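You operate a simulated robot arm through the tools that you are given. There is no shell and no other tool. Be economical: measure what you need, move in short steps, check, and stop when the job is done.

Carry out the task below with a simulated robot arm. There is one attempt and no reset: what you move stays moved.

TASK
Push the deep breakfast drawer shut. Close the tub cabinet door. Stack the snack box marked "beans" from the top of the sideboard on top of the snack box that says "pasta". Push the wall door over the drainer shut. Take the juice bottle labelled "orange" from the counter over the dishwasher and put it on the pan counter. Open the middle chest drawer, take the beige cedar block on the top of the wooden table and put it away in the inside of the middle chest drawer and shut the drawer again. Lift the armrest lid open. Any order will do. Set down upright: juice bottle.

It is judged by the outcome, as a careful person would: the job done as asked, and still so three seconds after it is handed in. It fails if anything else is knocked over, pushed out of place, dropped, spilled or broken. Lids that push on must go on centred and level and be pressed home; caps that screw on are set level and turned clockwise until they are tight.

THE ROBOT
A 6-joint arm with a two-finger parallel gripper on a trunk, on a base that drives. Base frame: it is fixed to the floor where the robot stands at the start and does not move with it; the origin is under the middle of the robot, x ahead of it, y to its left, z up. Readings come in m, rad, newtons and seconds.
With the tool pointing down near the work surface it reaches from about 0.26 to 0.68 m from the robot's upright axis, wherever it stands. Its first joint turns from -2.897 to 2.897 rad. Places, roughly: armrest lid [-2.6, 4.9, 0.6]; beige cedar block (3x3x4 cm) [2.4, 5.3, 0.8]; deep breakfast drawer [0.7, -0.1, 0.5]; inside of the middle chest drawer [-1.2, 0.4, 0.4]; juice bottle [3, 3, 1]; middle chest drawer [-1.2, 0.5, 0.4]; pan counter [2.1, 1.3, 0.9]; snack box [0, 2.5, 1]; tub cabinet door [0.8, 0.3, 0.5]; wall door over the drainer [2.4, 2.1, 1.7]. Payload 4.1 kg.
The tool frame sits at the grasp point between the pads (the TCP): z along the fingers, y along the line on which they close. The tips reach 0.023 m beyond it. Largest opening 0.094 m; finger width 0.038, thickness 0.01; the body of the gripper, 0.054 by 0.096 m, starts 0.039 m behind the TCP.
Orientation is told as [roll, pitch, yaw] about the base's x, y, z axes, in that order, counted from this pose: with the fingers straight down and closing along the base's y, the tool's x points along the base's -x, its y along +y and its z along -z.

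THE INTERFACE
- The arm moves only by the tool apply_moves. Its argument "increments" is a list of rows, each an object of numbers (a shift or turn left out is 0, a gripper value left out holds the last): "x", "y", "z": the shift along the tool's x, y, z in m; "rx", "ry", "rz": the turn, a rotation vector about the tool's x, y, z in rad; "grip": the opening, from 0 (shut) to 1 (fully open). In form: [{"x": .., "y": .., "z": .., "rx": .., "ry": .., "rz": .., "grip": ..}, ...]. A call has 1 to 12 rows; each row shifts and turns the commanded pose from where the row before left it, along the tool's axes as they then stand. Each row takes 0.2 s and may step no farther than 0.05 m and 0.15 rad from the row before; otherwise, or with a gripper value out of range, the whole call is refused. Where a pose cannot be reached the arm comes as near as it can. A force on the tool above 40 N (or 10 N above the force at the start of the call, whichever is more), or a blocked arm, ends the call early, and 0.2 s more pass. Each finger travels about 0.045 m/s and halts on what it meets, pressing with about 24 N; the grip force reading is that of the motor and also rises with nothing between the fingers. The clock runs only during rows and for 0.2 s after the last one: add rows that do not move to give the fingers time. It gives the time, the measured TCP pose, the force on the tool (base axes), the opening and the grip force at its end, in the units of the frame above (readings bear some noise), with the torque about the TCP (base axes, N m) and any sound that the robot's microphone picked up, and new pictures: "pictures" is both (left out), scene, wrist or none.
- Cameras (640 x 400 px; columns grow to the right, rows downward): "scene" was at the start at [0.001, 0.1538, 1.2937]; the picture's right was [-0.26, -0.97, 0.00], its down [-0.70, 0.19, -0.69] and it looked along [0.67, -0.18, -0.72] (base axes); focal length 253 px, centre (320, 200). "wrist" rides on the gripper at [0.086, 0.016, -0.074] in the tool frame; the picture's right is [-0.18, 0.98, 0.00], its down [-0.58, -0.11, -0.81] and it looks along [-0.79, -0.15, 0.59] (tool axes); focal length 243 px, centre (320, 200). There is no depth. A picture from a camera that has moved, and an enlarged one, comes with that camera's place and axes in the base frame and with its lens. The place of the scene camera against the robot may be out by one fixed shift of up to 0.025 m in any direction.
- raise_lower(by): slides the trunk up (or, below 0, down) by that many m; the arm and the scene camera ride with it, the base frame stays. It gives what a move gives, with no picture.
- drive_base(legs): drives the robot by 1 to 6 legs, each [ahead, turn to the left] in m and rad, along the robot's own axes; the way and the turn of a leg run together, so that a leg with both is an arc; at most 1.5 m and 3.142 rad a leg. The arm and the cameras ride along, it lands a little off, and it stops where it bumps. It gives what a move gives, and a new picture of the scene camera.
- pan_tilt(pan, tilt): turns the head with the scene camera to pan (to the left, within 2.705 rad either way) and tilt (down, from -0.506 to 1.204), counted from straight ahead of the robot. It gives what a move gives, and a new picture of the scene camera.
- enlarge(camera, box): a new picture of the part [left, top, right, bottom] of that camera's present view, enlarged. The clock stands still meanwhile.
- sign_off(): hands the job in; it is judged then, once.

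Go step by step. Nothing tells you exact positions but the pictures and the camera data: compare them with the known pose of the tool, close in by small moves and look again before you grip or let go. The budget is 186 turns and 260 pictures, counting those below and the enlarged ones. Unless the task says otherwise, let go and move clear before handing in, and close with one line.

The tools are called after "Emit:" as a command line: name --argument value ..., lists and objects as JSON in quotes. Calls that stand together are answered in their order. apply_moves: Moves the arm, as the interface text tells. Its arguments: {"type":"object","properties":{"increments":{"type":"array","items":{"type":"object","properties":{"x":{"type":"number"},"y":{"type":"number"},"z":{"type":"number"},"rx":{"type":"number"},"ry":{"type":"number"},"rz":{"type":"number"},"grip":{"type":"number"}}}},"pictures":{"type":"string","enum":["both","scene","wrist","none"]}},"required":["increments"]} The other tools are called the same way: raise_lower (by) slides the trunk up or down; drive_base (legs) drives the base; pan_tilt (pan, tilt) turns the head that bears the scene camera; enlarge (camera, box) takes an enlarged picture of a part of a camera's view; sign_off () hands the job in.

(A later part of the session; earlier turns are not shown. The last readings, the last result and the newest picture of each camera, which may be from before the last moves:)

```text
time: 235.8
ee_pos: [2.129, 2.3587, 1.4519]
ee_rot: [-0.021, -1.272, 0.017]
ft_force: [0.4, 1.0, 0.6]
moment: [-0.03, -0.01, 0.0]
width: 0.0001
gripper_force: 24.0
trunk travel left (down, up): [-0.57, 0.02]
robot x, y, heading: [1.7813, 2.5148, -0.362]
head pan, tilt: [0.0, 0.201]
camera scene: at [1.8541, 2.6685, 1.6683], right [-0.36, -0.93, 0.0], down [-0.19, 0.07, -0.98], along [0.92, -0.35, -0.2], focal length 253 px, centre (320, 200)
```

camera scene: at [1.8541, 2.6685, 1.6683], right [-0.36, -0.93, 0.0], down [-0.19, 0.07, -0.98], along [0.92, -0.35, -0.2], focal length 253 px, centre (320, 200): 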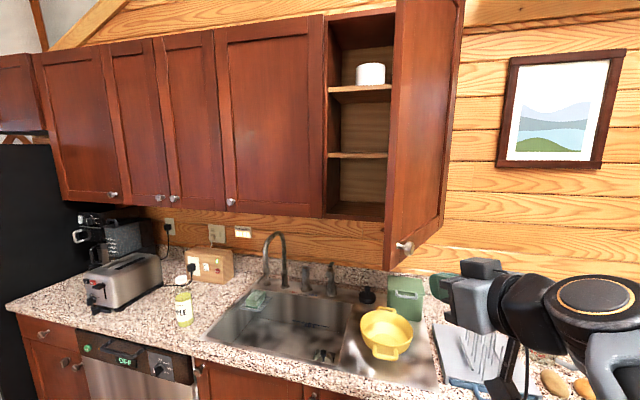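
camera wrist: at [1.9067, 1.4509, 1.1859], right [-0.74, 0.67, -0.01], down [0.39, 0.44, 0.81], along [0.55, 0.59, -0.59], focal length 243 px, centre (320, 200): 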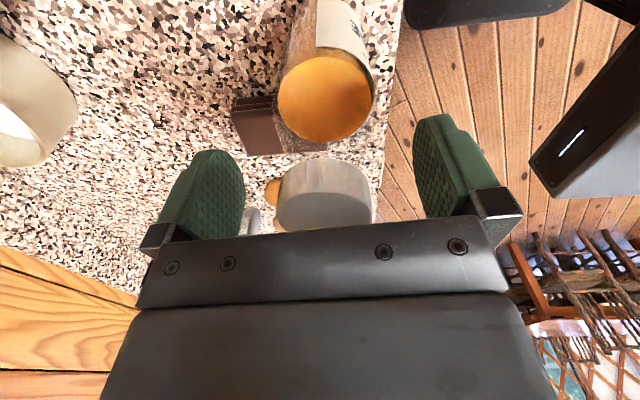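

I'll shift right and up, then creep forward so the tip is just before the door's outer face.

Emit:
apply_moves --increments '[{"x": -0.02, "y": -0.025, "z": -0.006}, {"x": -0.02, "y": -0.025, "z": -0.006}, {"x": -0.02, "y": -0.025, "z": -0.006}]' --pictures "none"

Emit:
drive_base --legs '[[0.12, 0]]'

Emit:
enlarge --camera "wrist" --box '[0, 0, 640, 400]'

```text
time: 236.6
ee_pos: [2.1293, 2.2825, 1.516]
ee_rot: [-0.009, -1.27, 0.01]
ft_force: [-0.9, -0.6, -0.6]
moment: [0.01, 0.01, 0.0]
width: 0.0
gripper_force: 24.4
trunk travel left (down, up): [-0.57, 0.02]
robot x, y, heading: [1.779, 2.5176, -0.366]
head pan, tilt: [0.0, 0.201]
```

```text
time: 237.8
ee_pos: [2.2448, 2.2402, 1.5147]
ee_rot: [-0.011, -1.268, 0.01]
ft_force: [0.7, -1.0, 0.0]
moment: [-0.03, 0.01, 0.03]
width: 0.0001
gripper_force: 24.0
trunk travel left (down, up): [-0.57, 0.02]
robot x, y, heading: [1.8942, 2.4745, -0.362]
head pan, tilt: [0.0, 0.201]
camera scene: at [1.9683, 2.6247, 1.6683], right [-0.36, -0.93, 0.0], down [-0.19, 0.07, -0.98], along [0.92, -0.35, -0.2], focal length 253 px, centre (320, 200)
```

scene: 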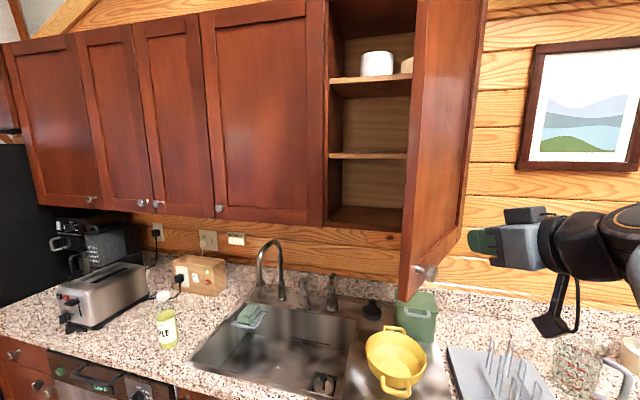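

```text
1.00 times, centred on (320, 200) of wrist
camera zoom: at [2.1475, 2.2575, 1.4546], right [0.06, 0.98, 0.17], down [-0.6, -0.1, 0.8], along [0.8, -0.15, 0.58], focal length 243 px, centre (320, 200)
```

zoom: 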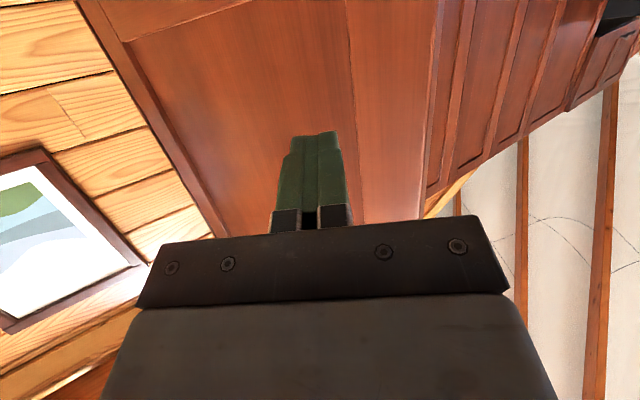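

The tip faces the door's outer face. I push along +x in steps.

Emit:
apply_moves --increments '[{"x": -0.0104, "y": -0.002, "z": 0.0334}, {"x": -0.0104, "y": -0.002, "z": 0.0334}, {"x": -0.0104, "y": -0.002, "z": 0.0334}, {"x": -0.0104, "y": -0.002, "z": 0.0334}, {"x": -0.0104, "y": -0.002, "z": 0.0334}, {"x": -0.0104, "y": -0.002, "z": 0.0334}, {"x": -0.0104, "y": -0.004, "z": 0.0334}, {"x": -0.0104, "y": -0.004, "z": 0.0334}]'

```text
time: 239.6
ee_pos: [2.5248, 2.22, 1.514]
ee_rot: [-0.009, -1.269, 0.007]
ft_force: [0.4, 0.7, -0.4]
moment: [-0.03, 0.03, 0.02]
width: 0.0
gripper_force: 23.5
trunk travel left (down, up): [-0.57, 0.02]
robot x, y, heading: [1.8923, 2.4708, -0.364]
head pan, tilt: [0.0, 0.201]
camera scene: at [1.9686, 2.6246, 1.6682], right [-0.36, -0.93, 0.0], down [-0.19, 0.07, -0.98], along [0.92, -0.35, -0.2], focal length 253 px, centre (320, 200)
camera wrist: at [2.4276, 2.2371, 1.4532], right [0.06, 0.98, 0.17], down [-0.6, -0.11, 0.8], along [0.8, -0.15, 0.58], focal length 243 px, centre (320, 200)
```

scene: 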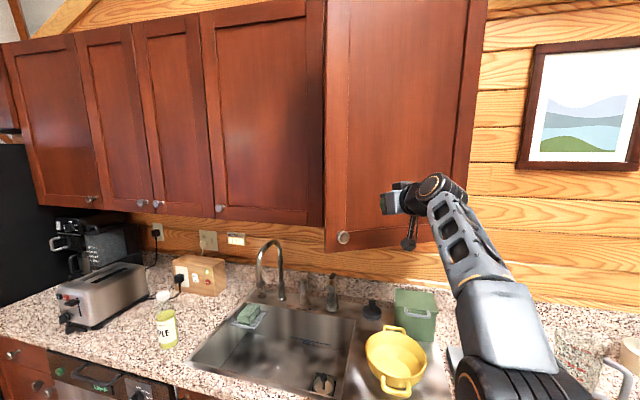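
wrist: 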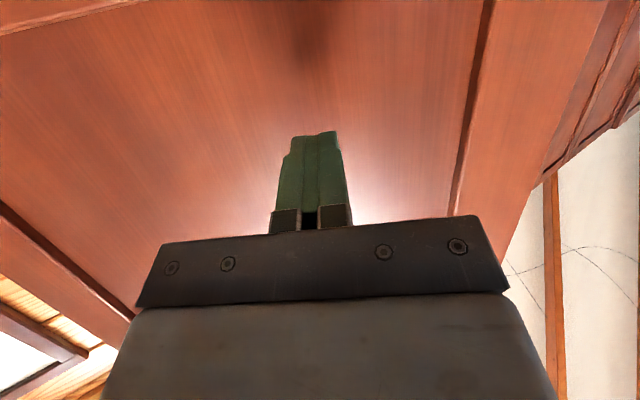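

The door is mostly closed. I'll continue until it blocks.

Emit:
apply_moves --increments '[{"x": -0.0104, "y": 0.0, "z": 0.0334}, {"x": -0.0104, "y": -0.004, "z": 0.0334}, {"x": -0.008, "y": -0.006, "z": 0.025}, {"x": -0.006, "y": -0.006, "z": 0.019}, {"x": -0.006, "y": -0.006, "z": 0.019}, {"x": -0.006, "y": -0.006, "z": 0.019}]'

```text
time: 241.0
ee_pos: [2.5949, 2.2113, 1.464]
ee_rot: [-0.012, -1.266, 0.012]
ft_force: [0.5, -0.4, -0.6]
moment: [0.02, -0.03, 0.03]
width: 0.0
gripper_force: 24.0
out of reach, approached as far as the arm can: row 1, 2, 3, 4, 5, 6
trunk travel left (down, up): [-0.57, 0.02]
robot x, y, heading: [1.8944, 2.475, -0.366]
head pan, tilt: [0.0, 0.201]
camera scene: at [1.9689, 2.6244, 1.6683], right [-0.36, -0.93, 0.0], down [-0.19, 0.07, -0.98], along [0.92, -0.35, -0.2], focal length 253 px, centre (320, 200)
camera wrist: at [2.4985, 2.229, 1.4039], right [0.06, 0.98, 0.17], down [-0.6, -0.1, 0.8], along [0.8, -0.15, 0.58], focal length 243 px, centre (320, 200)
```

scene: 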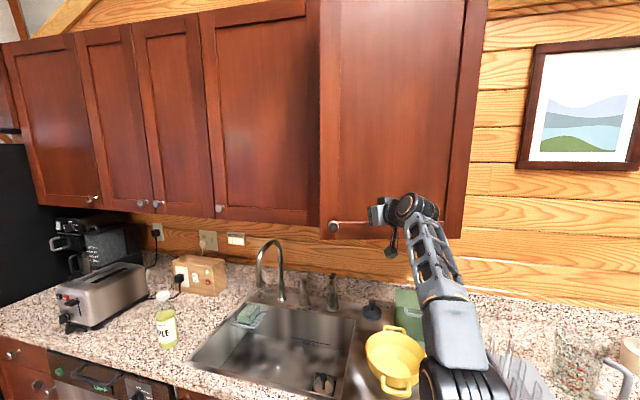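
wrist: 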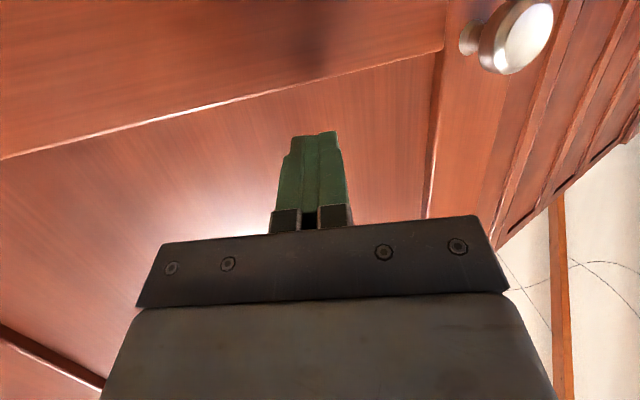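

The arm is at its reach limit, so I'll use the base to push the rest of the way.

Emit:
drive_base --legs '[[0.08, 0]]'

```text
time: 242.1
ee_pos: [2.6701, 2.1846, 1.464]
ee_rot: [-0.011, -1.266, 0.008]
ft_force: [1.0, 0.2, 0.2]
moment: [-0.02, -0.03, 0.02]
width: 0.0
gripper_force: 24.0
trunk travel left (down, up): [-0.57, 0.02]
robot x, y, heading: [1.9662, 2.4476, -0.368]
head pan, tilt: [0.0, 0.201]
camera scene: at [2.043, 2.5962, 1.6682], right [-0.36, -0.93, 0.0], down [-0.19, 0.07, -0.98], along [0.92, -0.35, -0.2], focal length 253 px, centre (320, 200)
```

scene: 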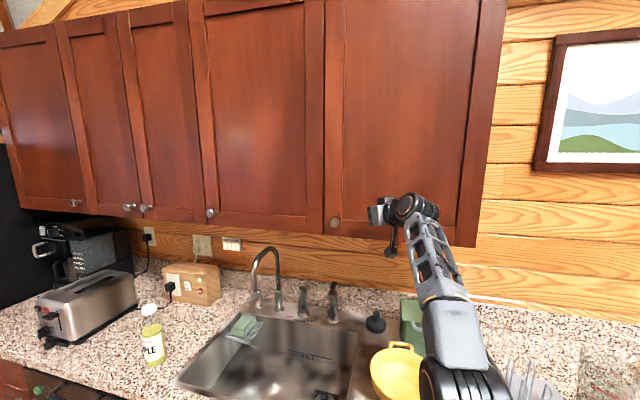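

Nearly flush. I'll push a little more and check the force.

Emit:
drive_base --legs '[[0.03, 0]]'

Emit:
enlarge --camera "scene" --box '[200, 150, 520, 270]'

```text
time: 243.0
ee_pos: [2.6931, 2.176, 1.4657]
ee_rot: [-0.012, -1.257, 0.012]
ft_force: [-1.2, 0.5, -0.4]
moment: [-0.03, -0.02, 0.01]
width: 0.0
gripper_force: 23.9
trunk travel left (down, up): [-0.57, 0.02]
robot x, y, heading: [1.9948, 2.4374, -0.364]
head pan, tilt: [0.0, 0.201]
stopped in leg 1: the force on the tool passed its limit (the readings are from after the stop); the commanded pose is now the measured one
camera scene: at [2.0673, 2.587, 1.6684], right [-0.36, -0.93, 0.0], down [-0.19, 0.07, -0.98], along [0.92, -0.35, -0.2], focal length 253 px, centre (320, 200)
```

scene: 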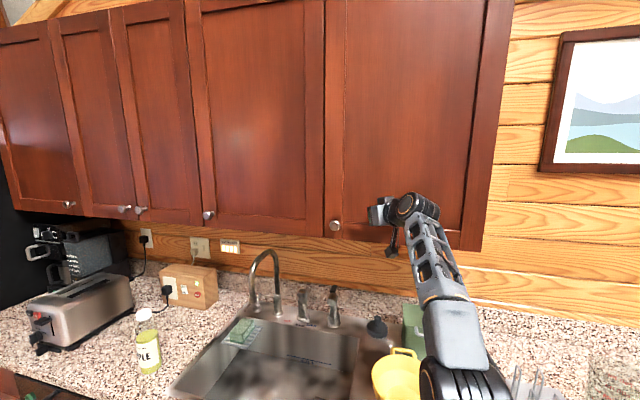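

```text
2.00 times, centred on (360, 210) of scene
camera zoom: at [2.0673, 2.587, 1.6684], right [-0.36, -0.93, 0.0], down [-0.19, 0.07, -0.98], along [0.92, -0.35, -0.2], focal length 506 px, centre (240, 180)
```

zoom: 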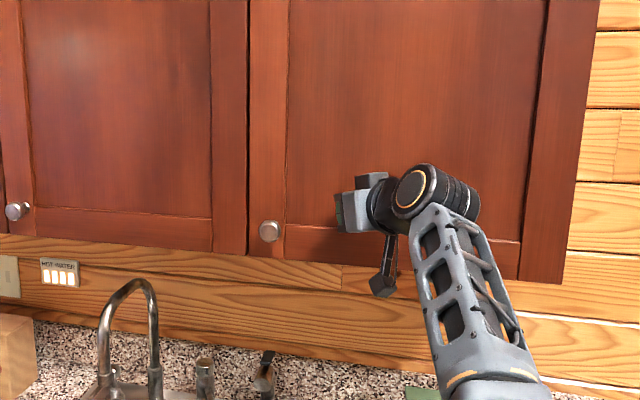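

The wall door is shut and flush. I'll back off, fold the tool down and look towards the wooden table.

Emit:
drive_base --legs '[[-0.4, 0], [0, 1.5]]'

Emit:
apply_moves --increments '[{"ry": 0.14}, {"ry": 0.14}, {"ry": 0.14}, {"ry": 0.14}, {"ry": 0.14}, {"ry": 0.14}, {"ry": 0.14}, {"ry": 0.14}, {"ry": 0.137}]' --pictures "none"

Emit:
pan_tilt --pan -0.2 --tilt 0.4

```text
time: 249.2
ee_pos: [1.9303, 3.2583, 1.4631]
ee_rot: [-0.01, -1.258, 1.51]
ft_force: [0.1, 0.6, 0.1]
moment: [-0.02, 0.01, 0.01]
width: 0.0
gripper_force: 24.1
trunk travel left (down, up): [-0.57, 0.02]
robot x, y, heading: [1.6187, 2.5784, 1.133]
head pan, tilt: [0.0, 0.201]
camera scene: at [1.4659, 2.6884, 1.6683], right [0.91, -0.43, 0.0], down [-0.08, -0.18, -0.98], along [0.42, 0.89, -0.2], focal length 253 px, centre (320, 200)
```

scene: 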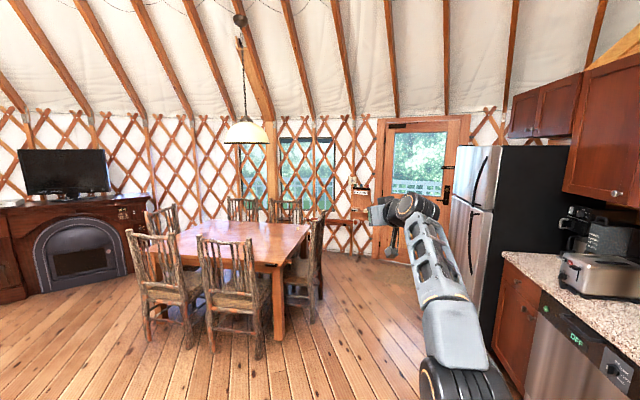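

```text
time: 251.2
ee_pos: [1.8678, 3.1186, 1.3387]
ee_rot: [-0.003, -0.001, 1.5]
ft_force: [-0.8, -0.1, -0.1]
moment: [-0.01, 0.0, -0.01]
width: 0.0
gripper_force: 24.0
out of reach, approached as far as the arm can: row 1, 2, 3, 4, 5, 6, 7, 8, 9
trunk travel left (down, up): [-0.57, 0.02]
robot x, y, heading: [1.615, 2.5821, 1.131]
head pan, tilt: [0.0, 0.201]
```

```text
time: 251.9
ee_pos: [1.8694, 3.1187, 1.3383]
ee_rot: [-0.003, -0.003, 1.499]
ft_force: [-0.3, -0.3, 0.1]
moment: [-0.02, 0.03, 0.01]
width: 0.0
gripper_force: 23.9
trunk travel left (down, up): [-0.57, 0.02]
robot x, y, heading: [1.6184, 2.5828, 1.131]
head pan, tilt: [-0.201, 0.4]
camera scene: at [1.4818, 2.6784, 1.6498], right [0.8, -0.6, 0.0], down [-0.23, -0.31, -0.92], along [0.55, 0.74, -0.39], focal length 253 px, centre (320, 200)
```

scene: 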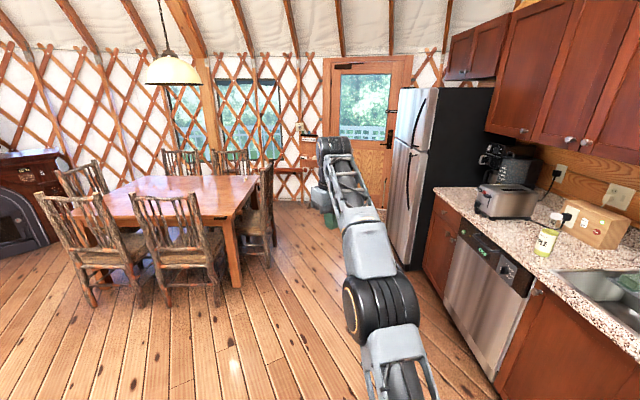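

The dining table is empty of obvious blocks from here, so I'll zoom in.

Emit:
enlarge --camera "scene" --box '[60, 130, 340, 300]'

```text
2.29 times, centred on (200, 215) of scene
camera zoom: at [1.4818, 2.6784, 1.6498], right [0.8, -0.6, 0.0], down [-0.23, -0.31, -0.92], along [0.55, 0.74, -0.39], focal length 578 px, centre (594, 166)
```

zoom: 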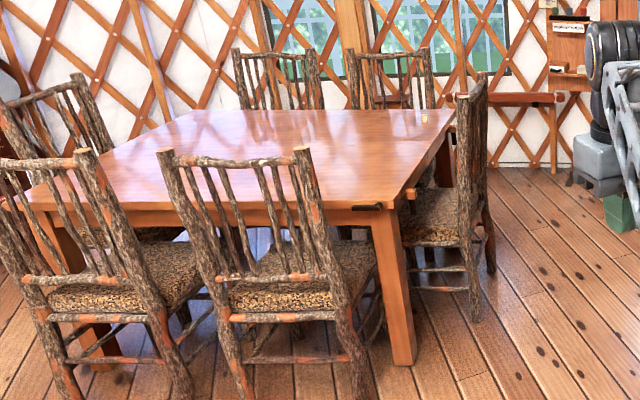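

The beige block is at the far-right table corner, near (2.42, 5.30), just past a chair. I'll drive down the aisle to stand off that corner.

Emit:
drive_base --legs '[[0, -0.06], [1.45, 0], [1.4, 0]]'

Emit:
pan_tilt --pan 1.2 --tilt 0.7

```text
time: 266.1
ee_pos: [3.2969, 5.5807, 1.3385]
ee_rot: [-0.002, -0.004, 1.428]
ft_force: [-0.2, 0.3, 0.1]
moment: [0.0, -0.01, 0.0]
width: 0.0
gripper_force: 24.2
trunk travel left (down, up): [-0.57, 0.02]
robot x, y, heading: [3.0124, 5.0623, 1.062]
head pan, tilt: [-0.201, 0.4]
camera scene: at [2.8783, 5.1682, 1.6497], right [0.76, -0.65, 0.0], down [-0.25, -0.3, -0.92], along [0.6, 0.7, -0.39], focal length 253 px, centre (320, 200)
```

scene: 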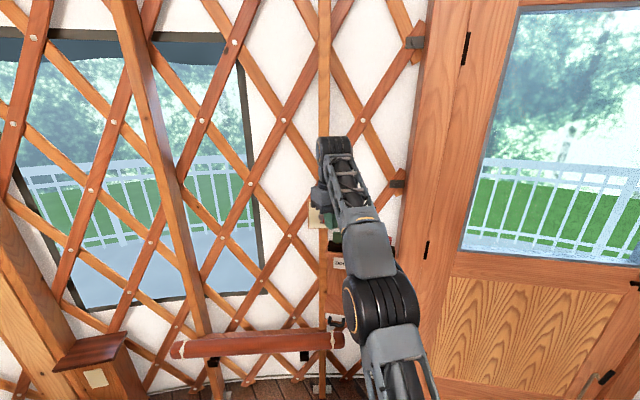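

```text
time: 267.6
ee_pos: [3.2961, 5.5806, 1.3395]
ee_rot: [-0.004, -0.003, 1.43]
ft_force: [0.0, 0.9, 0.0]
moment: [0.0, -0.04, 0.0]
width: 0.0
gripper_force: 23.5
trunk travel left (down, up): [-0.57, 0.02]
robot x, y, heading: [3.0114, 5.0604, 1.063]
head pan, tilt: [1.201, 0.7]
camera scene: at [2.7637, 5.1633, 1.6229], right [0.77, 0.64, 0.0], down [0.41, -0.5, -0.77], along [-0.49, 0.59, -0.64], focal length 253 px, centre (320, 200)
```

scene: 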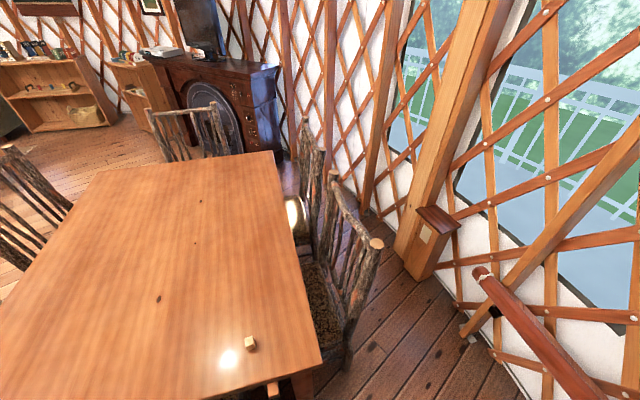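

The block is at about (2.396, 5.263). I'll retract the arm a bit, turn to face the block and come slightly closer.

Emit:
apply_moves --increments '[{"x": 0.0467, "y": 0.017, "grip": 1}, {"x": 0.0467, "y": 0.017}, {"x": 0.0467, "y": 0.017}, {"x": 0.0467, "y": 0.017}]' --pictures "none"

Emit:
drive_base --legs '[[0, 1.76], [0.08, 0]]'

Emit:
pan_tilt --pan -0.1 --tilt 0.85

```text
time: 268.6
ee_pos: [3.2014, 5.4047, 1.3386]
ee_rot: [-0.004, -0.005, 1.429]
ft_force: [0.7, -0.1, -0.4]
moment: [0.03, -0.04, 0.02]
width: 0.0866
gripper_force: 0.0
trunk travel left (down, up): [-0.57, 0.02]
robot x, y, heading: [3.0099, 5.0619, 1.061]
head pan, tilt: [1.201, 0.7]
```

```text
time: 274.0
ee_pos: [2.5529, 5.2, 1.3352]
ee_rot: [-0.004, -0.002, -3.065]
ft_force: [-0.7, 0.1, 0.0]
moment: [-0.01, -0.02, -0.01]
width: 0.0941
gripper_force: 0.1
trunk travel left (down, up): [-0.57, 0.02]
robot x, y, heading: [2.9316, 5.0862, 2.85]
head pan, tilt: [1.201, 0.7]
camera scene: at [2.871, 4.8489, 1.6229], right [-0.79, 0.62, 0.0], down [0.4, 0.51, -0.76], along [-0.47, -0.6, -0.64], focal length 253 px, centre (320, 200)
```

scene: 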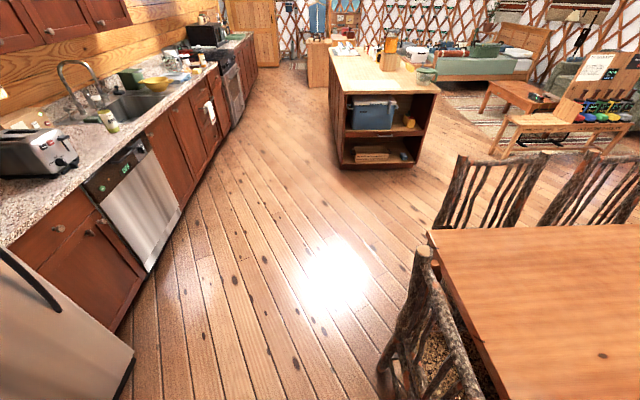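

```text
time: 275.5
ee_pos: [2.5529, 5.1984, 1.3375]
ee_rot: [-0.005, -0.003, -3.065]
ft_force: [-0.7, 0.0, -0.2]
moment: [-0.01, 0.02, -0.03]
width: 0.094
gripper_force: 0.0
trunk travel left (down, up): [-0.57, 0.02]
robot x, y, heading: [2.9336, 5.0848, 2.856]
head pan, tilt: [-0.099, 0.85]
camera scene: at [2.8526, 4.9453, 1.6106], right [0.38, 0.92, 0.0], down [0.69, -0.29, -0.66], along [-0.61, 0.25, -0.75], focal length 253 px, centre (320, 200)
```

scene: 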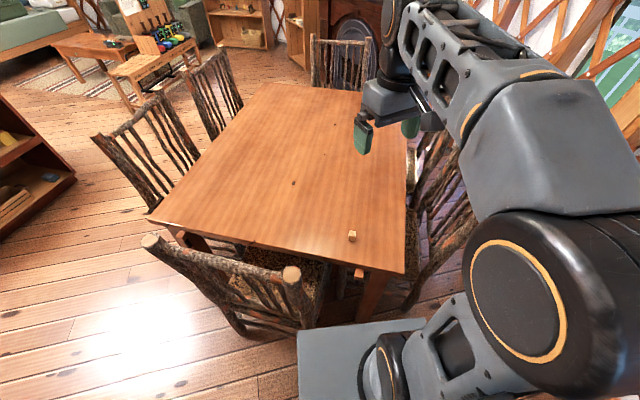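

The position is consistent. I'll lower the trunk and move over the block.

Emit:
raise_lower --by -0.3

Emit:
apply_moves --increments '[{"x": -0.04, "y": -0.021}, {"x": -0.04, "y": -0.021}, {"x": -0.04, "y": -0.021}, {"x": -0.037, "y": -0.021}, {"z": 0.04}, {"z": 0.04}]'

```text
time: 278.5
ee_pos: [2.5543, 5.1999, 1.0361]
ee_rot: [-0.002, -0.003, -3.067]
ft_force: [0.5, 0.2, 0.9]
moment: [0.03, -0.02, 0.0]
width: 0.0942
gripper_force: 0.1
trunk travel left (down, up): [-0.27, 0.32]
robot x, y, heading: [2.9348, 5.0818, 2.852]
head pan, tilt: [-0.099, 0.85]
```

```text
time: 279.9
ee_pos: [2.3917, 5.2726, 0.9582]
ee_rot: [-0.004, -0.003, -3.068]
ft_force: [0.8, 0.3, 0.8]
moment: [-0.02, -0.01, 0.03]
width: 0.094
gripper_force: 0.1
trunk travel left (down, up): [-0.27, 0.32]
robot x, y, heading: [2.934, 5.0815, 2.845]
head pan, tilt: [-0.099, 0.85]
camera scene: at [2.8527, 4.9454, 1.3106], right [0.38, 0.92, 0.0], down [0.69, -0.29, -0.66], along [-0.61, 0.25, -0.75], focal length 253 px, centre (320, 200)
camera wrist: at [2.4784, 5.2632, 1.0323], right [-0.11, -0.99, 0.0], down [-0.58, 0.06, 0.81], along [-0.8, 0.09, -0.59], focal length 243 px, centre (320, 200)
```

scene: 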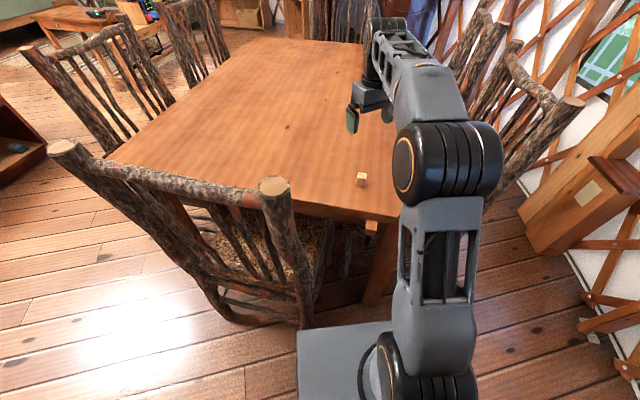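
wrist: 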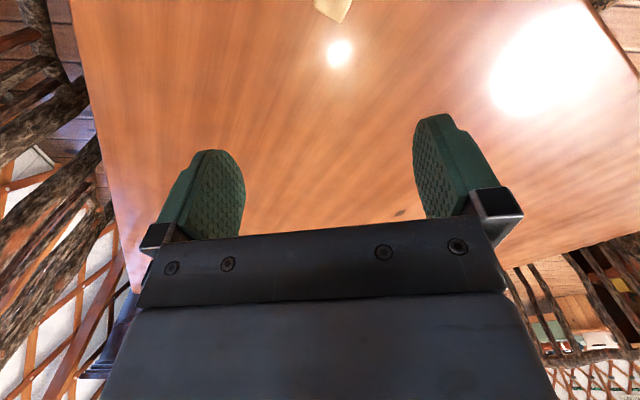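

The block is at the edge of the wrist view. I'll back off a bit to see it fully.

Emit:
apply_moves --increments '[{"x": 0.04}, {"x": 0.03}]' --pictures "wrist"

Emit:
enlarge --camera "wrist" --box '[260, 0, 400, 100]'

```text
time: 280.5
ee_pos: [2.4608, 5.2765, 0.9578]
ee_rot: [-0.002, -0.002, -3.068]
ft_force: [-0.4, 0.6, -0.5]
moment: [-0.04, 0.0, 0.01]
width: 0.094
gripper_force: 0.0
trunk travel left (down, up): [-0.27, 0.32]
robot x, y, heading: [2.9315, 5.0838, 2.854]
head pan, tilt: [-0.099, 0.85]
camera wrist: at [2.5482, 5.2679, 1.0317], right [-0.11, -0.99, 0.0], down [-0.59, 0.06, 0.81], along [-0.8, 0.09, -0.59], focal length 243 px, centre (320, 200)
```

wrist: 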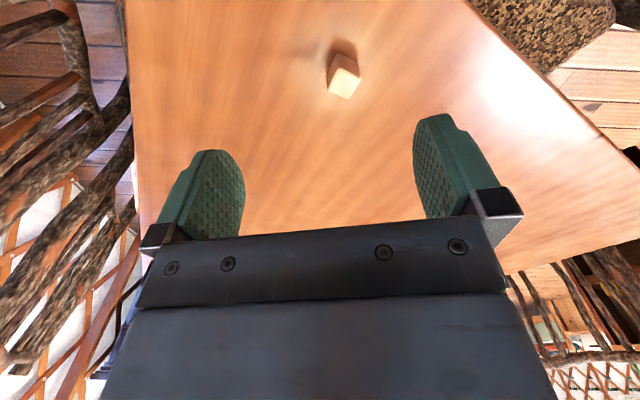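

```text
4.00 times, centred on (330, 50) of wrist
camera zoom: at [2.5482, 5.2679, 1.0317], right [-0.11, -0.99, 0.0], down [-0.59, 0.06, 0.81], along [-0.8, 0.09, -0.59], focal length 970 px, centre (280, 800)
```

zoom: 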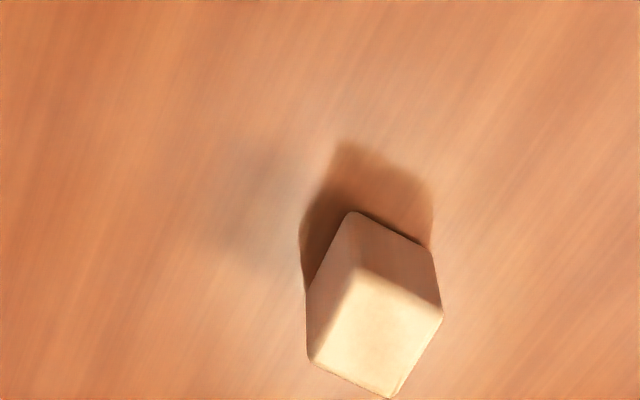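

The block is rotated about 0.7 rad to the gripper. I'll move over it at about (2.414, 5.258), turn to match and lower partway.

Emit:
apply_moves --increments '[{"x": -0.048, "y": 0.0148}, {"rz": 0.144}, {"rz": 0.144}, {"rz": 0.144}, {"rz": 0.144}, {"rz": 0.144}, {"z": 0.03}, {"z": 0.03}]'

Emit:
enlarge --camera "scene" --box '[310, 90, 430, 200]'

```text
refused: row 1 steps farther than a row can; nothing moved
```

```text
3.64 times, centred on (370, 145) of scene
camera zoom: at [2.8524, 4.9454, 1.3106], right [0.38, 0.92, 0.0], down [0.69, -0.29, -0.66], along [-0.61, 0.25, -0.75], focal length 920 px, centre (138, 400)
```

zoom: 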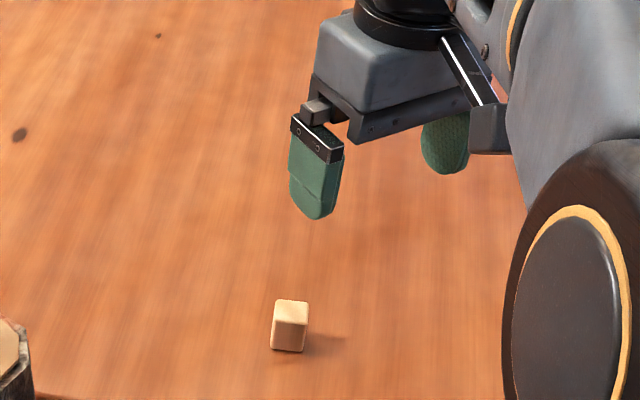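

That row was one hair too long, so I'll repeat it split in two.

Emit:
apply_moves --increments '[{"x": -0.024, "y": 0.0074}, {"x": -0.024, "y": 0.0074}, {"rz": 0.144}, {"rz": 0.144}, {"rz": 0.144}, {"rz": 0.144}, {"rz": 0.144}, {"z": 0.03}, {"z": 0.03}]'

Emit:
enlarge --camera "scene" --box '[310, 90, 430, 200]'

```text
time: 282.5
ee_pos: [2.413, 5.2586, 0.8983]
ee_rot: [0.001, -0.005, 2.496]
ft_force: [-0.4, -1.3, -0.5]
moment: [0.01, 0.03, -0.01]
width: 0.0941
gripper_force: 0.1
trunk travel left (down, up): [-0.27, 0.32]
robot x, y, heading: [2.9338, 5.0836, 2.849]
head pan, tilt: [-0.099, 0.85]
camera scene: at [2.8526, 4.9454, 1.3107], right [0.38, 0.92, 0.0], down [0.69, -0.29, -0.66], along [-0.61, 0.25, -0.75], focal length 253 px, centre (320, 200)
camera wrist: at [2.4726, 5.1944, 0.9715], right [-0.74, -0.67, 0.0], down [-0.4, 0.43, 0.81], along [-0.55, 0.6, -0.59], focal length 243 px, centre (320, 200)
```

scene: 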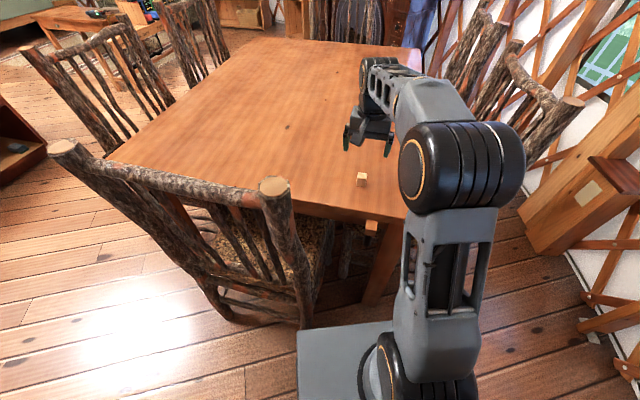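
wrist: 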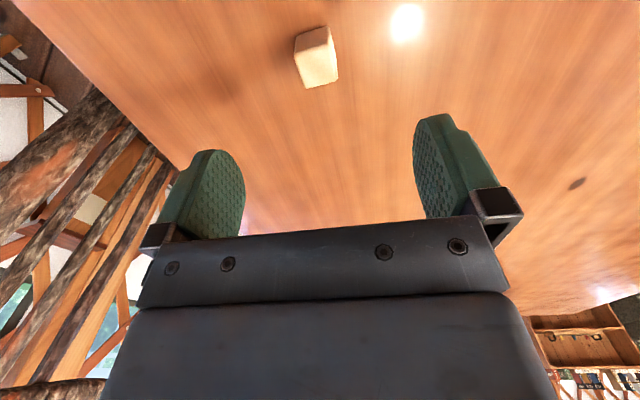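

```text
3.64 times, centred on (370, 145) of scene
camera zoom: at [2.8526, 4.9454, 1.3107], right [0.38, 0.92, 0.0], down [0.69, -0.29, -0.66], along [-0.61, 0.25, -0.75], focal length 920 px, centre (138, 400)
```

zoom: 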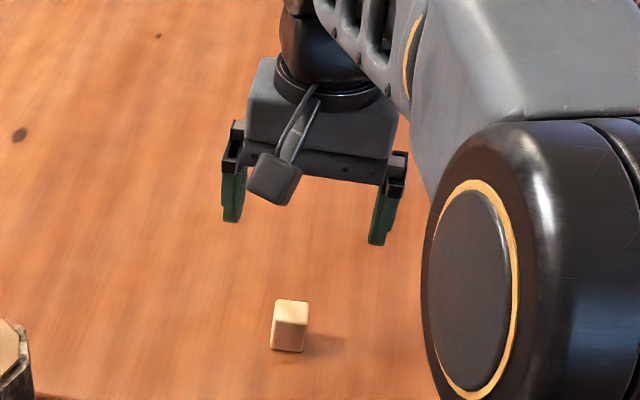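

The block is centred and aligned. I'll descend to grasp height.

Emit:
apply_moves --increments '[{"x": -0.004, "z": 0.03}, {"z": 0.03}, {"z": 0.03}, {"z": 0.022}]' --pictures "wrist"

Emit:
enlarge --camera "scene" --box '[310, 120, 430, 220]'

```text
time: 283.5
ee_pos: [2.4104, 5.2626, 0.7851]
ee_rot: [0.001, -0.003, 2.496]
ft_force: [0.0, -0.3, -0.4]
moment: [0.0, 0.04, 0.0]
width: 0.0939
gripper_force: 0.1
trunk travel left (down, up): [-0.27, 0.32]
robot x, y, heading: [2.9282, 5.083, 2.853]
head pan, tilt: [-0.099, 0.85]
camera wrist: at [2.4696, 5.197, 0.8594], right [-0.74, -0.67, 0.0], down [-0.4, 0.43, 0.81], along [-0.55, 0.6, -0.59], focal length 243 px, centre (320, 200)
```

wrist: 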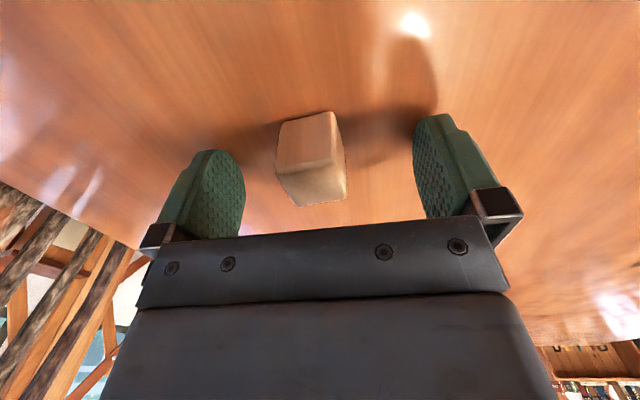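

```text
4.00 times, centred on (370, 170) of scene
camera zoom: at [2.8526, 4.9454, 1.3106], right [0.38, 0.92, 0.0], down [0.69, -0.29, -0.66], along [-0.61, 0.25, -0.75], focal length 1012 px, centre (120, 320)
```

zoom: 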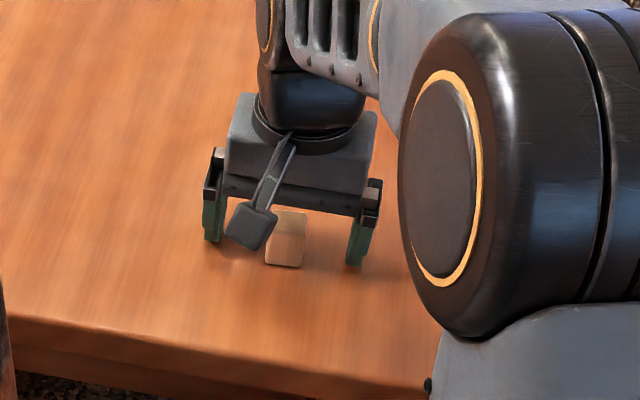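

The TCP is level with the block's top. I'll go 1.1 cm lower, then grip.

Emit:
apply_moves --increments '[{"z": 0.011}, {"grip": 0}, {}, {}, {}, {}, {}, {}]' --pictures "wrist"

```text
time: 283.9
ee_pos: [2.4095, 5.2629, 0.7838]
ee_rot: [-0.001, -0.018, 2.495]
ft_force: [5.0, -4.0, 14.5]
moment: [-1.59, 0.62, 0.21]
width: 0.0804
gripper_force: 9.3
trunk travel left (down, up): [-0.27, 0.32]
robot x, y, heading: [2.9342, 5.0835, 2.852]
head pan, tilt: [-0.099, 0.85]
stopped in row 2: the force on the tool passed its limit (the readings are from after the stop); the commanded pose is now the measured one
camera wrist: at [2.4702, 5.1988, 0.8562], right [-0.74, -0.67, 0.0], down [-0.39, 0.43, 0.82], along [-0.55, 0.6, -0.58], focal length 243 px, centre (320, 200)
```

wrist: 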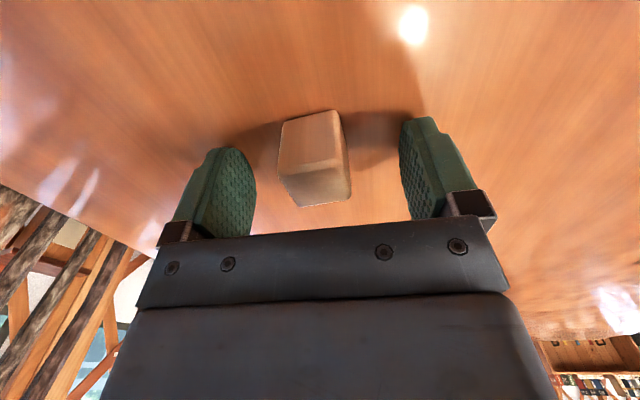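

The tips touched the table, so its top is at about 0.76. I'll raise 4 mm and close.

Emit:
apply_moves --increments '[{"z": -0.004}, {"grip": 0}, {}, {}, {}, {}, {}, {}]' --pictures "wrist"

```text
time: 285.7
ee_pos: [2.4093, 5.2615, 0.7847]
ee_rot: [0.001, -0.013, 2.497]
ft_force: [-0.3, 0.4, -0.8]
moment: [-0.03, -0.01, -0.01]
width: 0.0257
gripper_force: 23.9
trunk travel left (down, up): [-0.27, 0.32]
robot x, y, heading: [2.9313, 5.085, 2.848]
head pan, tilt: [-0.099, 0.85]
camera wrist: at [2.4688, 5.1975, 0.8577], right [-0.74, -0.67, 0.0], down [-0.39, 0.43, 0.81], along [-0.55, 0.6, -0.58], focal length 243 px, centre (320, 200)
```

wrist: 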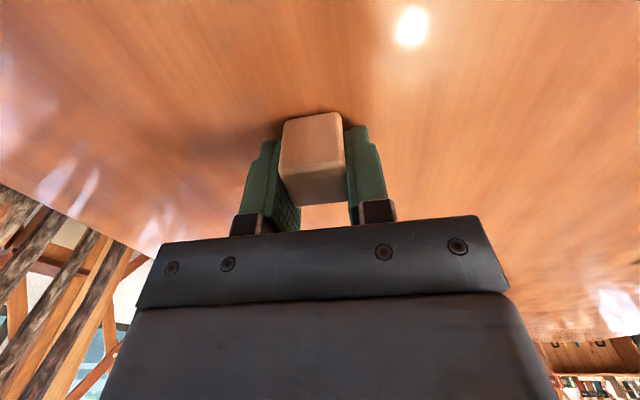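

The block is gripped, 26 mm wide. I'll lift it, raise the trunk and back away from the table.

Emit:
apply_moves --increments '[{"z": -0.03}, {"z": -0.04}, {"z": -0.04}, {"z": -0.04}, {"x": 0.04}, {"x": 0.04}, {"x": 0.04}]' --pictures "wrist"

Emit:
raise_lower --by 0.32

Emit:
drive_base --legs '[[-0.15, 0], [0, 1.3], [1.1, 0], [1.0, 0]]'

```text
time: 287.3
ee_pos: [2.5068, 5.1882, 0.9327]
ee_rot: [0.0, -0.013, 2.496]
ft_force: [-0.2, 0.5, -1.2]
moment: [-0.02, -0.05, 0.01]
width: 0.0255
gripper_force: 24.3
trunk travel left (down, up): [-0.27, 0.32]
robot x, y, heading: [2.9313, 5.0862, 2.848]
head pan, tilt: [-0.099, 0.85]
camera wrist: at [2.5669, 5.1238, 1.0063], right [-0.74, -0.67, 0.0], down [-0.39, 0.43, 0.81], along [-0.55, 0.6, -0.58], focal length 243 px, centre (320, 200)
```

wrist: 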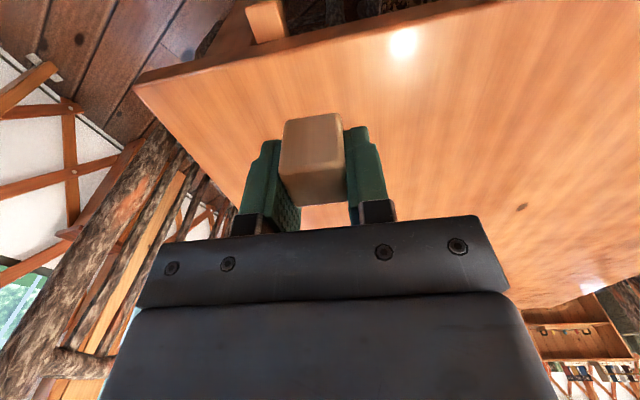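

```text
time: 290.5
ee_pos: [2.5063, 5.1883, 1.2527]
ee_rot: [0.0, -0.014, 2.497]
ft_force: [0.2, -0.3, 0.5]
moment: [-0.02, -0.02, 0.02]
width: 0.026
gripper_force: 23.4
trunk travel left (down, up): [-0.59, 0.0]
robot x, y, heading: [2.9329, 5.0858, 2.85]
head pan, tilt: [-0.099, 0.85]
```

```text
time: 305.0
ee_pos: [1.7261, 2.906, 1.2525]
ee_rot: [-0.001, -0.014, -2.495]
ft_force: [0.9, 0.1, -0.5]
moment: [0.01, -0.01, 0.01]
width: 0.0261
gripper_force: 24.5
trunk travel left (down, up): [-0.59, 0.0]
robot x, y, heading: [1.9486, 3.2888, -2.146]
head pan, tilt: [-0.099, 0.85]
camera scene: at [2.0505, 3.1929, 1.6306], right [-0.78, 0.62, 0.0], down [0.47, 0.59, -0.66], along [-0.41, -0.52, -0.75], focal length 253 px, centre (320, 200)
```

scene: 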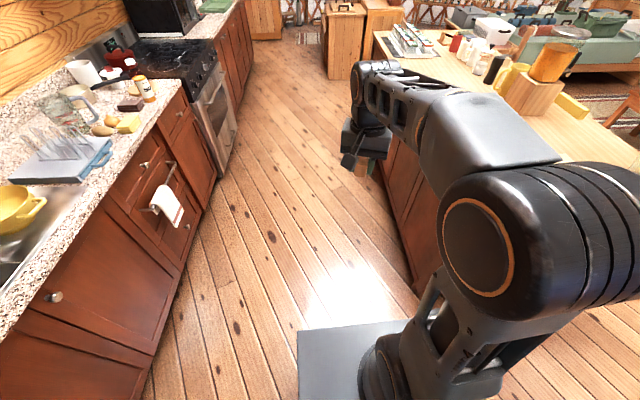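

The block is still held and the bottle still stands. I'll go round the back of the island to the chest.

Emit:
drive_base --legs '[[0, -1.63], [1.4, 0], [0.35, 0], [0, 1.57], [1.5, 0]]'

```text
time: 328.6
ee_pos: [-0.5675, 2.6863, 1.2537]
ee_rot: [-0.001, -0.016, -2.522]
ft_force: [0.1, -1.2, -1.3]
moment: [-0.02, 0.08, -0.03]
width: 0.0258
gripper_force: 23.9
trunk travel left (down, up): [-0.59, 0.0]
robot x, y, heading: [-0.3399, 3.0615, -2.17]
head pan, tilt: [-0.099, 0.85]
camera scene: at [-0.2352, 2.9639, 1.6306], right [-0.77, 0.64, 0.0], down [0.48, 0.57, -0.66], along [-0.42, -0.5, -0.75], focal length 253 px, centre (320, 200)
```

scene: 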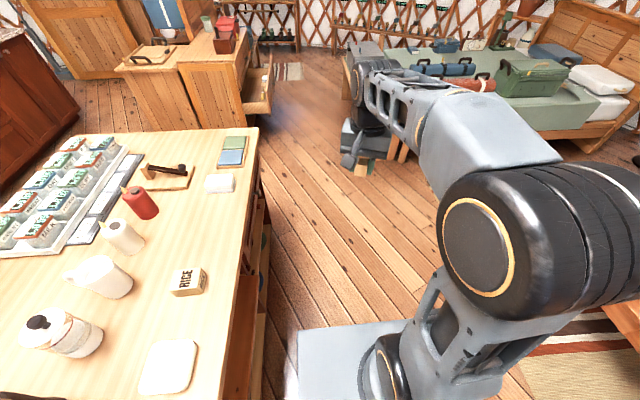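

The drawer is still open ahead. I'll drive alongside it as before.

Emit:
drive_base --legs '[[1.3, 0], [0.75, 0]]'

Emit:
pan_tilt --pan 1.1 --tilt 0.9

```text
time: 338.9
ee_pos: [-1.6956, 0.9748, 1.2531]
ee_rot: [0.0, -0.013, -2.501]
ft_force: [-0.5, 0.0, -0.6]
moment: [0.0, 0.02, -0.02]
width: 0.0259
gripper_force: 24.3
trunk travel left (down, up): [-0.59, 0.0]
robot x, y, heading: [-1.4739, 1.3557, -2.149]
head pan, tilt: [-0.099, 0.85]
camera scene: at [-1.3683, 1.2601, 1.6306], right [-0.78, 0.63, 0.0], down [0.47, 0.59, -0.66], along [-0.41, -0.51, -0.75], focal length 253 px, centre (320, 200)
```

scene: 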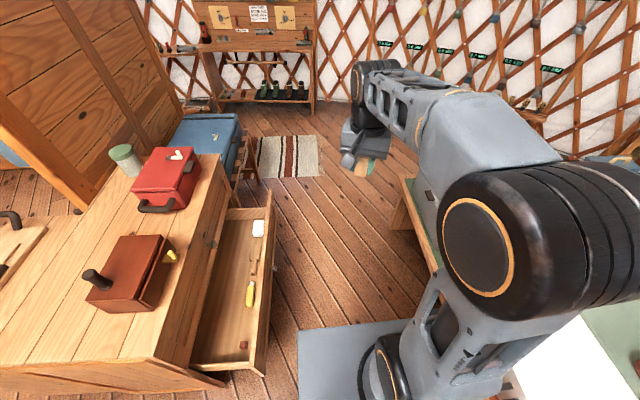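

```text
time: 340.2
ee_pos: [-1.6939, 0.9743, 1.2525]
ee_rot: [0.0, -0.015, -2.501]
ft_force: [0.2, 0.2, -0.1]
moment: [0.03, 0.01, -0.02]
width: 0.0258
gripper_force: 24.3
trunk travel left (down, up): [-0.59, 0.0]
robot x, y, heading: [-1.4779, 1.355, -2.145]
head pan, tilt: [1.1, 0.901]
camera scene: at [-1.2815, 1.256, 1.6267], right [-0.87, -0.5, 0.0], down [-0.39, 0.68, -0.62], along [0.31, -0.54, -0.78], focal length 253 px, centre (320, 200)
```

scene: 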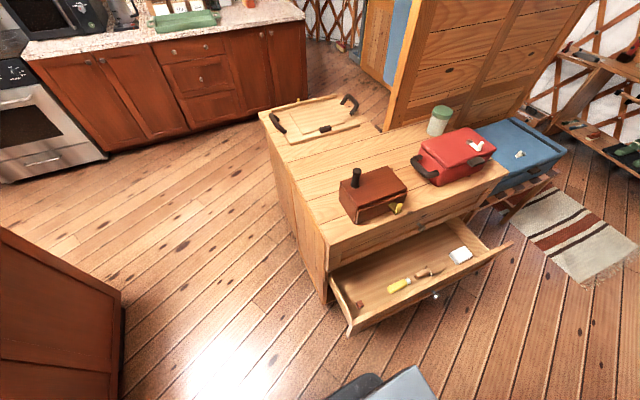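

Good view of the drawer's free spot, between the red eraser and the yellow tube. I'll creep forward, align the tool and move above it while still high.

Emit:
drive_base --legs '[[0.12, -0.05]]'

Emit:
apply_moves --increments '[{"rz": -0.122}, {"rz": -0.123}, {"x": 0.0185, "y": 0.0434}, {"x": 0.0185, "y": 0.0434}, {"x": 0.0185, "y": 0.0434}, {"x": 0.0185, "y": 0.0434}, {"x": 0.0185, "y": 0.0434}, {"x": 0.0185, "y": 0.0434}, {"x": 0.0185, "y": 0.0434}, {"x": 0.0185, "y": 0.0434}, {"x": 0.0185, "y": 0.0434}]' --pictures "scene"

```text
time: 341.5
ee_pos: [-1.7807, 0.8877, 1.2545]
ee_rot: [0.0, -0.014, -2.55]
ft_force: [-0.1, 0.1, 0.5]
moment: [0.01, -0.01, 0.0]
width: 0.0258
gripper_force: 23.9
trunk travel left (down, up): [-0.59, 0.0]
robot x, y, heading: [-1.5408, 1.2574, -2.2]
head pan, tilt: [1.1, 0.901]
camera scene: at [-1.3554, 1.1462, 1.6267], right [-0.89, -0.45, 0.0], down [-0.36, 0.7, -0.62], along [0.28, -0.55, -0.78], focal length 253 px, centre (320, 200)
```

scene: 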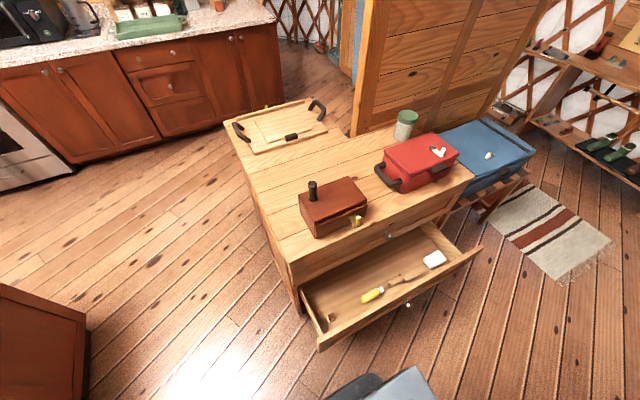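

```text
time: 343.9
ee_pos: [-1.3771, 0.7489, 1.2493]
ee_rot: [-0.005, -0.015, -2.304]
ft_force: [0.2, -0.7, -0.4]
moment: [0.0, 0.04, 0.03]
width: 0.0257
gripper_force: 23.9
trunk travel left (down, up): [-0.59, 0.0]
robot x, y, heading: [-1.5446, 1.2584, -2.199]
head pan, tilt: [1.1, 0.901]
camera scene: at [-1.3534, 1.1465, 1.6265], right [-0.89, -0.46, 0.0], down [-0.36, 0.7, -0.62], along [0.28, -0.55, -0.78], focal length 253 px, centre (320, 200)
```

scene: 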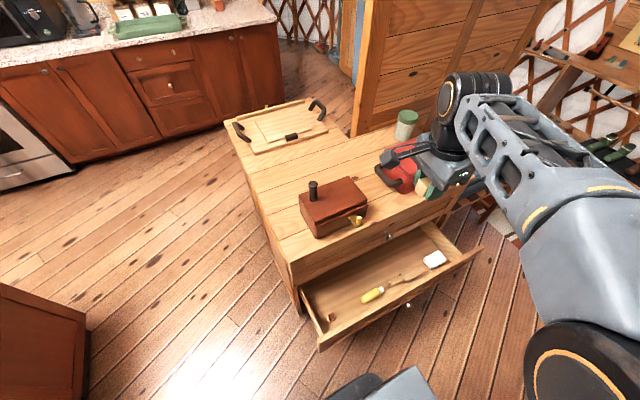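

Seen from two views, a yellow peg on the brown box sticks out to about n = 1.435 at z = 0.975. I'll stay clear by descending further out first, then moving in below it.

Emit:
apply_moves --increments '[{"rz": -0.098}, {"x": 0.03, "y": -0.024}, {"x": 0.031, "y": -0.023}]' --pictures "none"

Emit:
raise_lower --by -0.45

Emit:
enlarge --camera "scene" --box '[200, 80, 560, 360]'

Emit:
enlarge --camera "wrist" --box '[0, 0, 640, 400]'

```text
time: 344.7
ee_pos: [-1.3813, 0.8276, 1.2494]
ee_rot: [-0.003, -0.015, -2.205]
ft_force: [0.3, -0.6, -0.4]
moment: [0.0, 0.0, 0.01]
width: 0.0256
gripper_force: 23.4
trunk travel left (down, up): [-0.59, 0.0]
robot x, y, heading: [-1.5418, 1.2528, -2.198]
head pan, tilt: [1.1, 0.901]
```

```text
refused: -0.45 is not a number from -0.4 to 0.4
```

```text
1.43 times, centred on (380, 220) of scene
camera zoom: at [-1.3547, 1.1482, 1.6268], right [-0.89, -0.46, 0.0], down [-0.36, 0.7, -0.62], along [0.28, -0.55, -0.78], focal length 361 px, centre (234, 171)
```

zoom: 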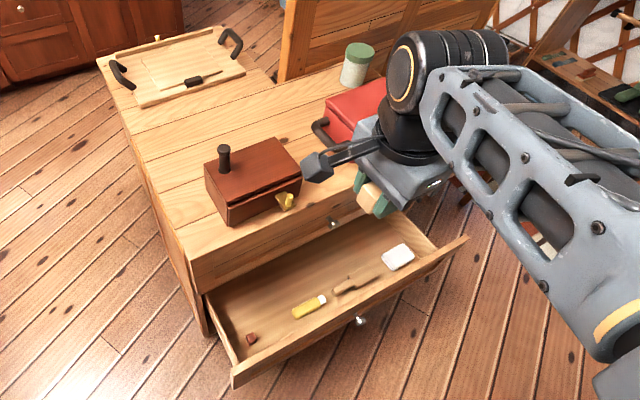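

```text
1.00 times, centred on (320, 200) of wrist
camera zoom: at [-1.3157, 0.889, 1.3221], right [0.68, -0.73, 0.0], down [-0.42, -0.4, 0.81], along [-0.6, -0.56, -0.58], focal length 243 px, centre (320, 200)
```

zoom: 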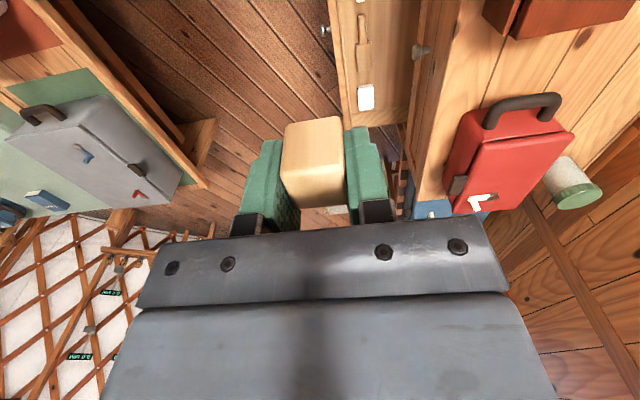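

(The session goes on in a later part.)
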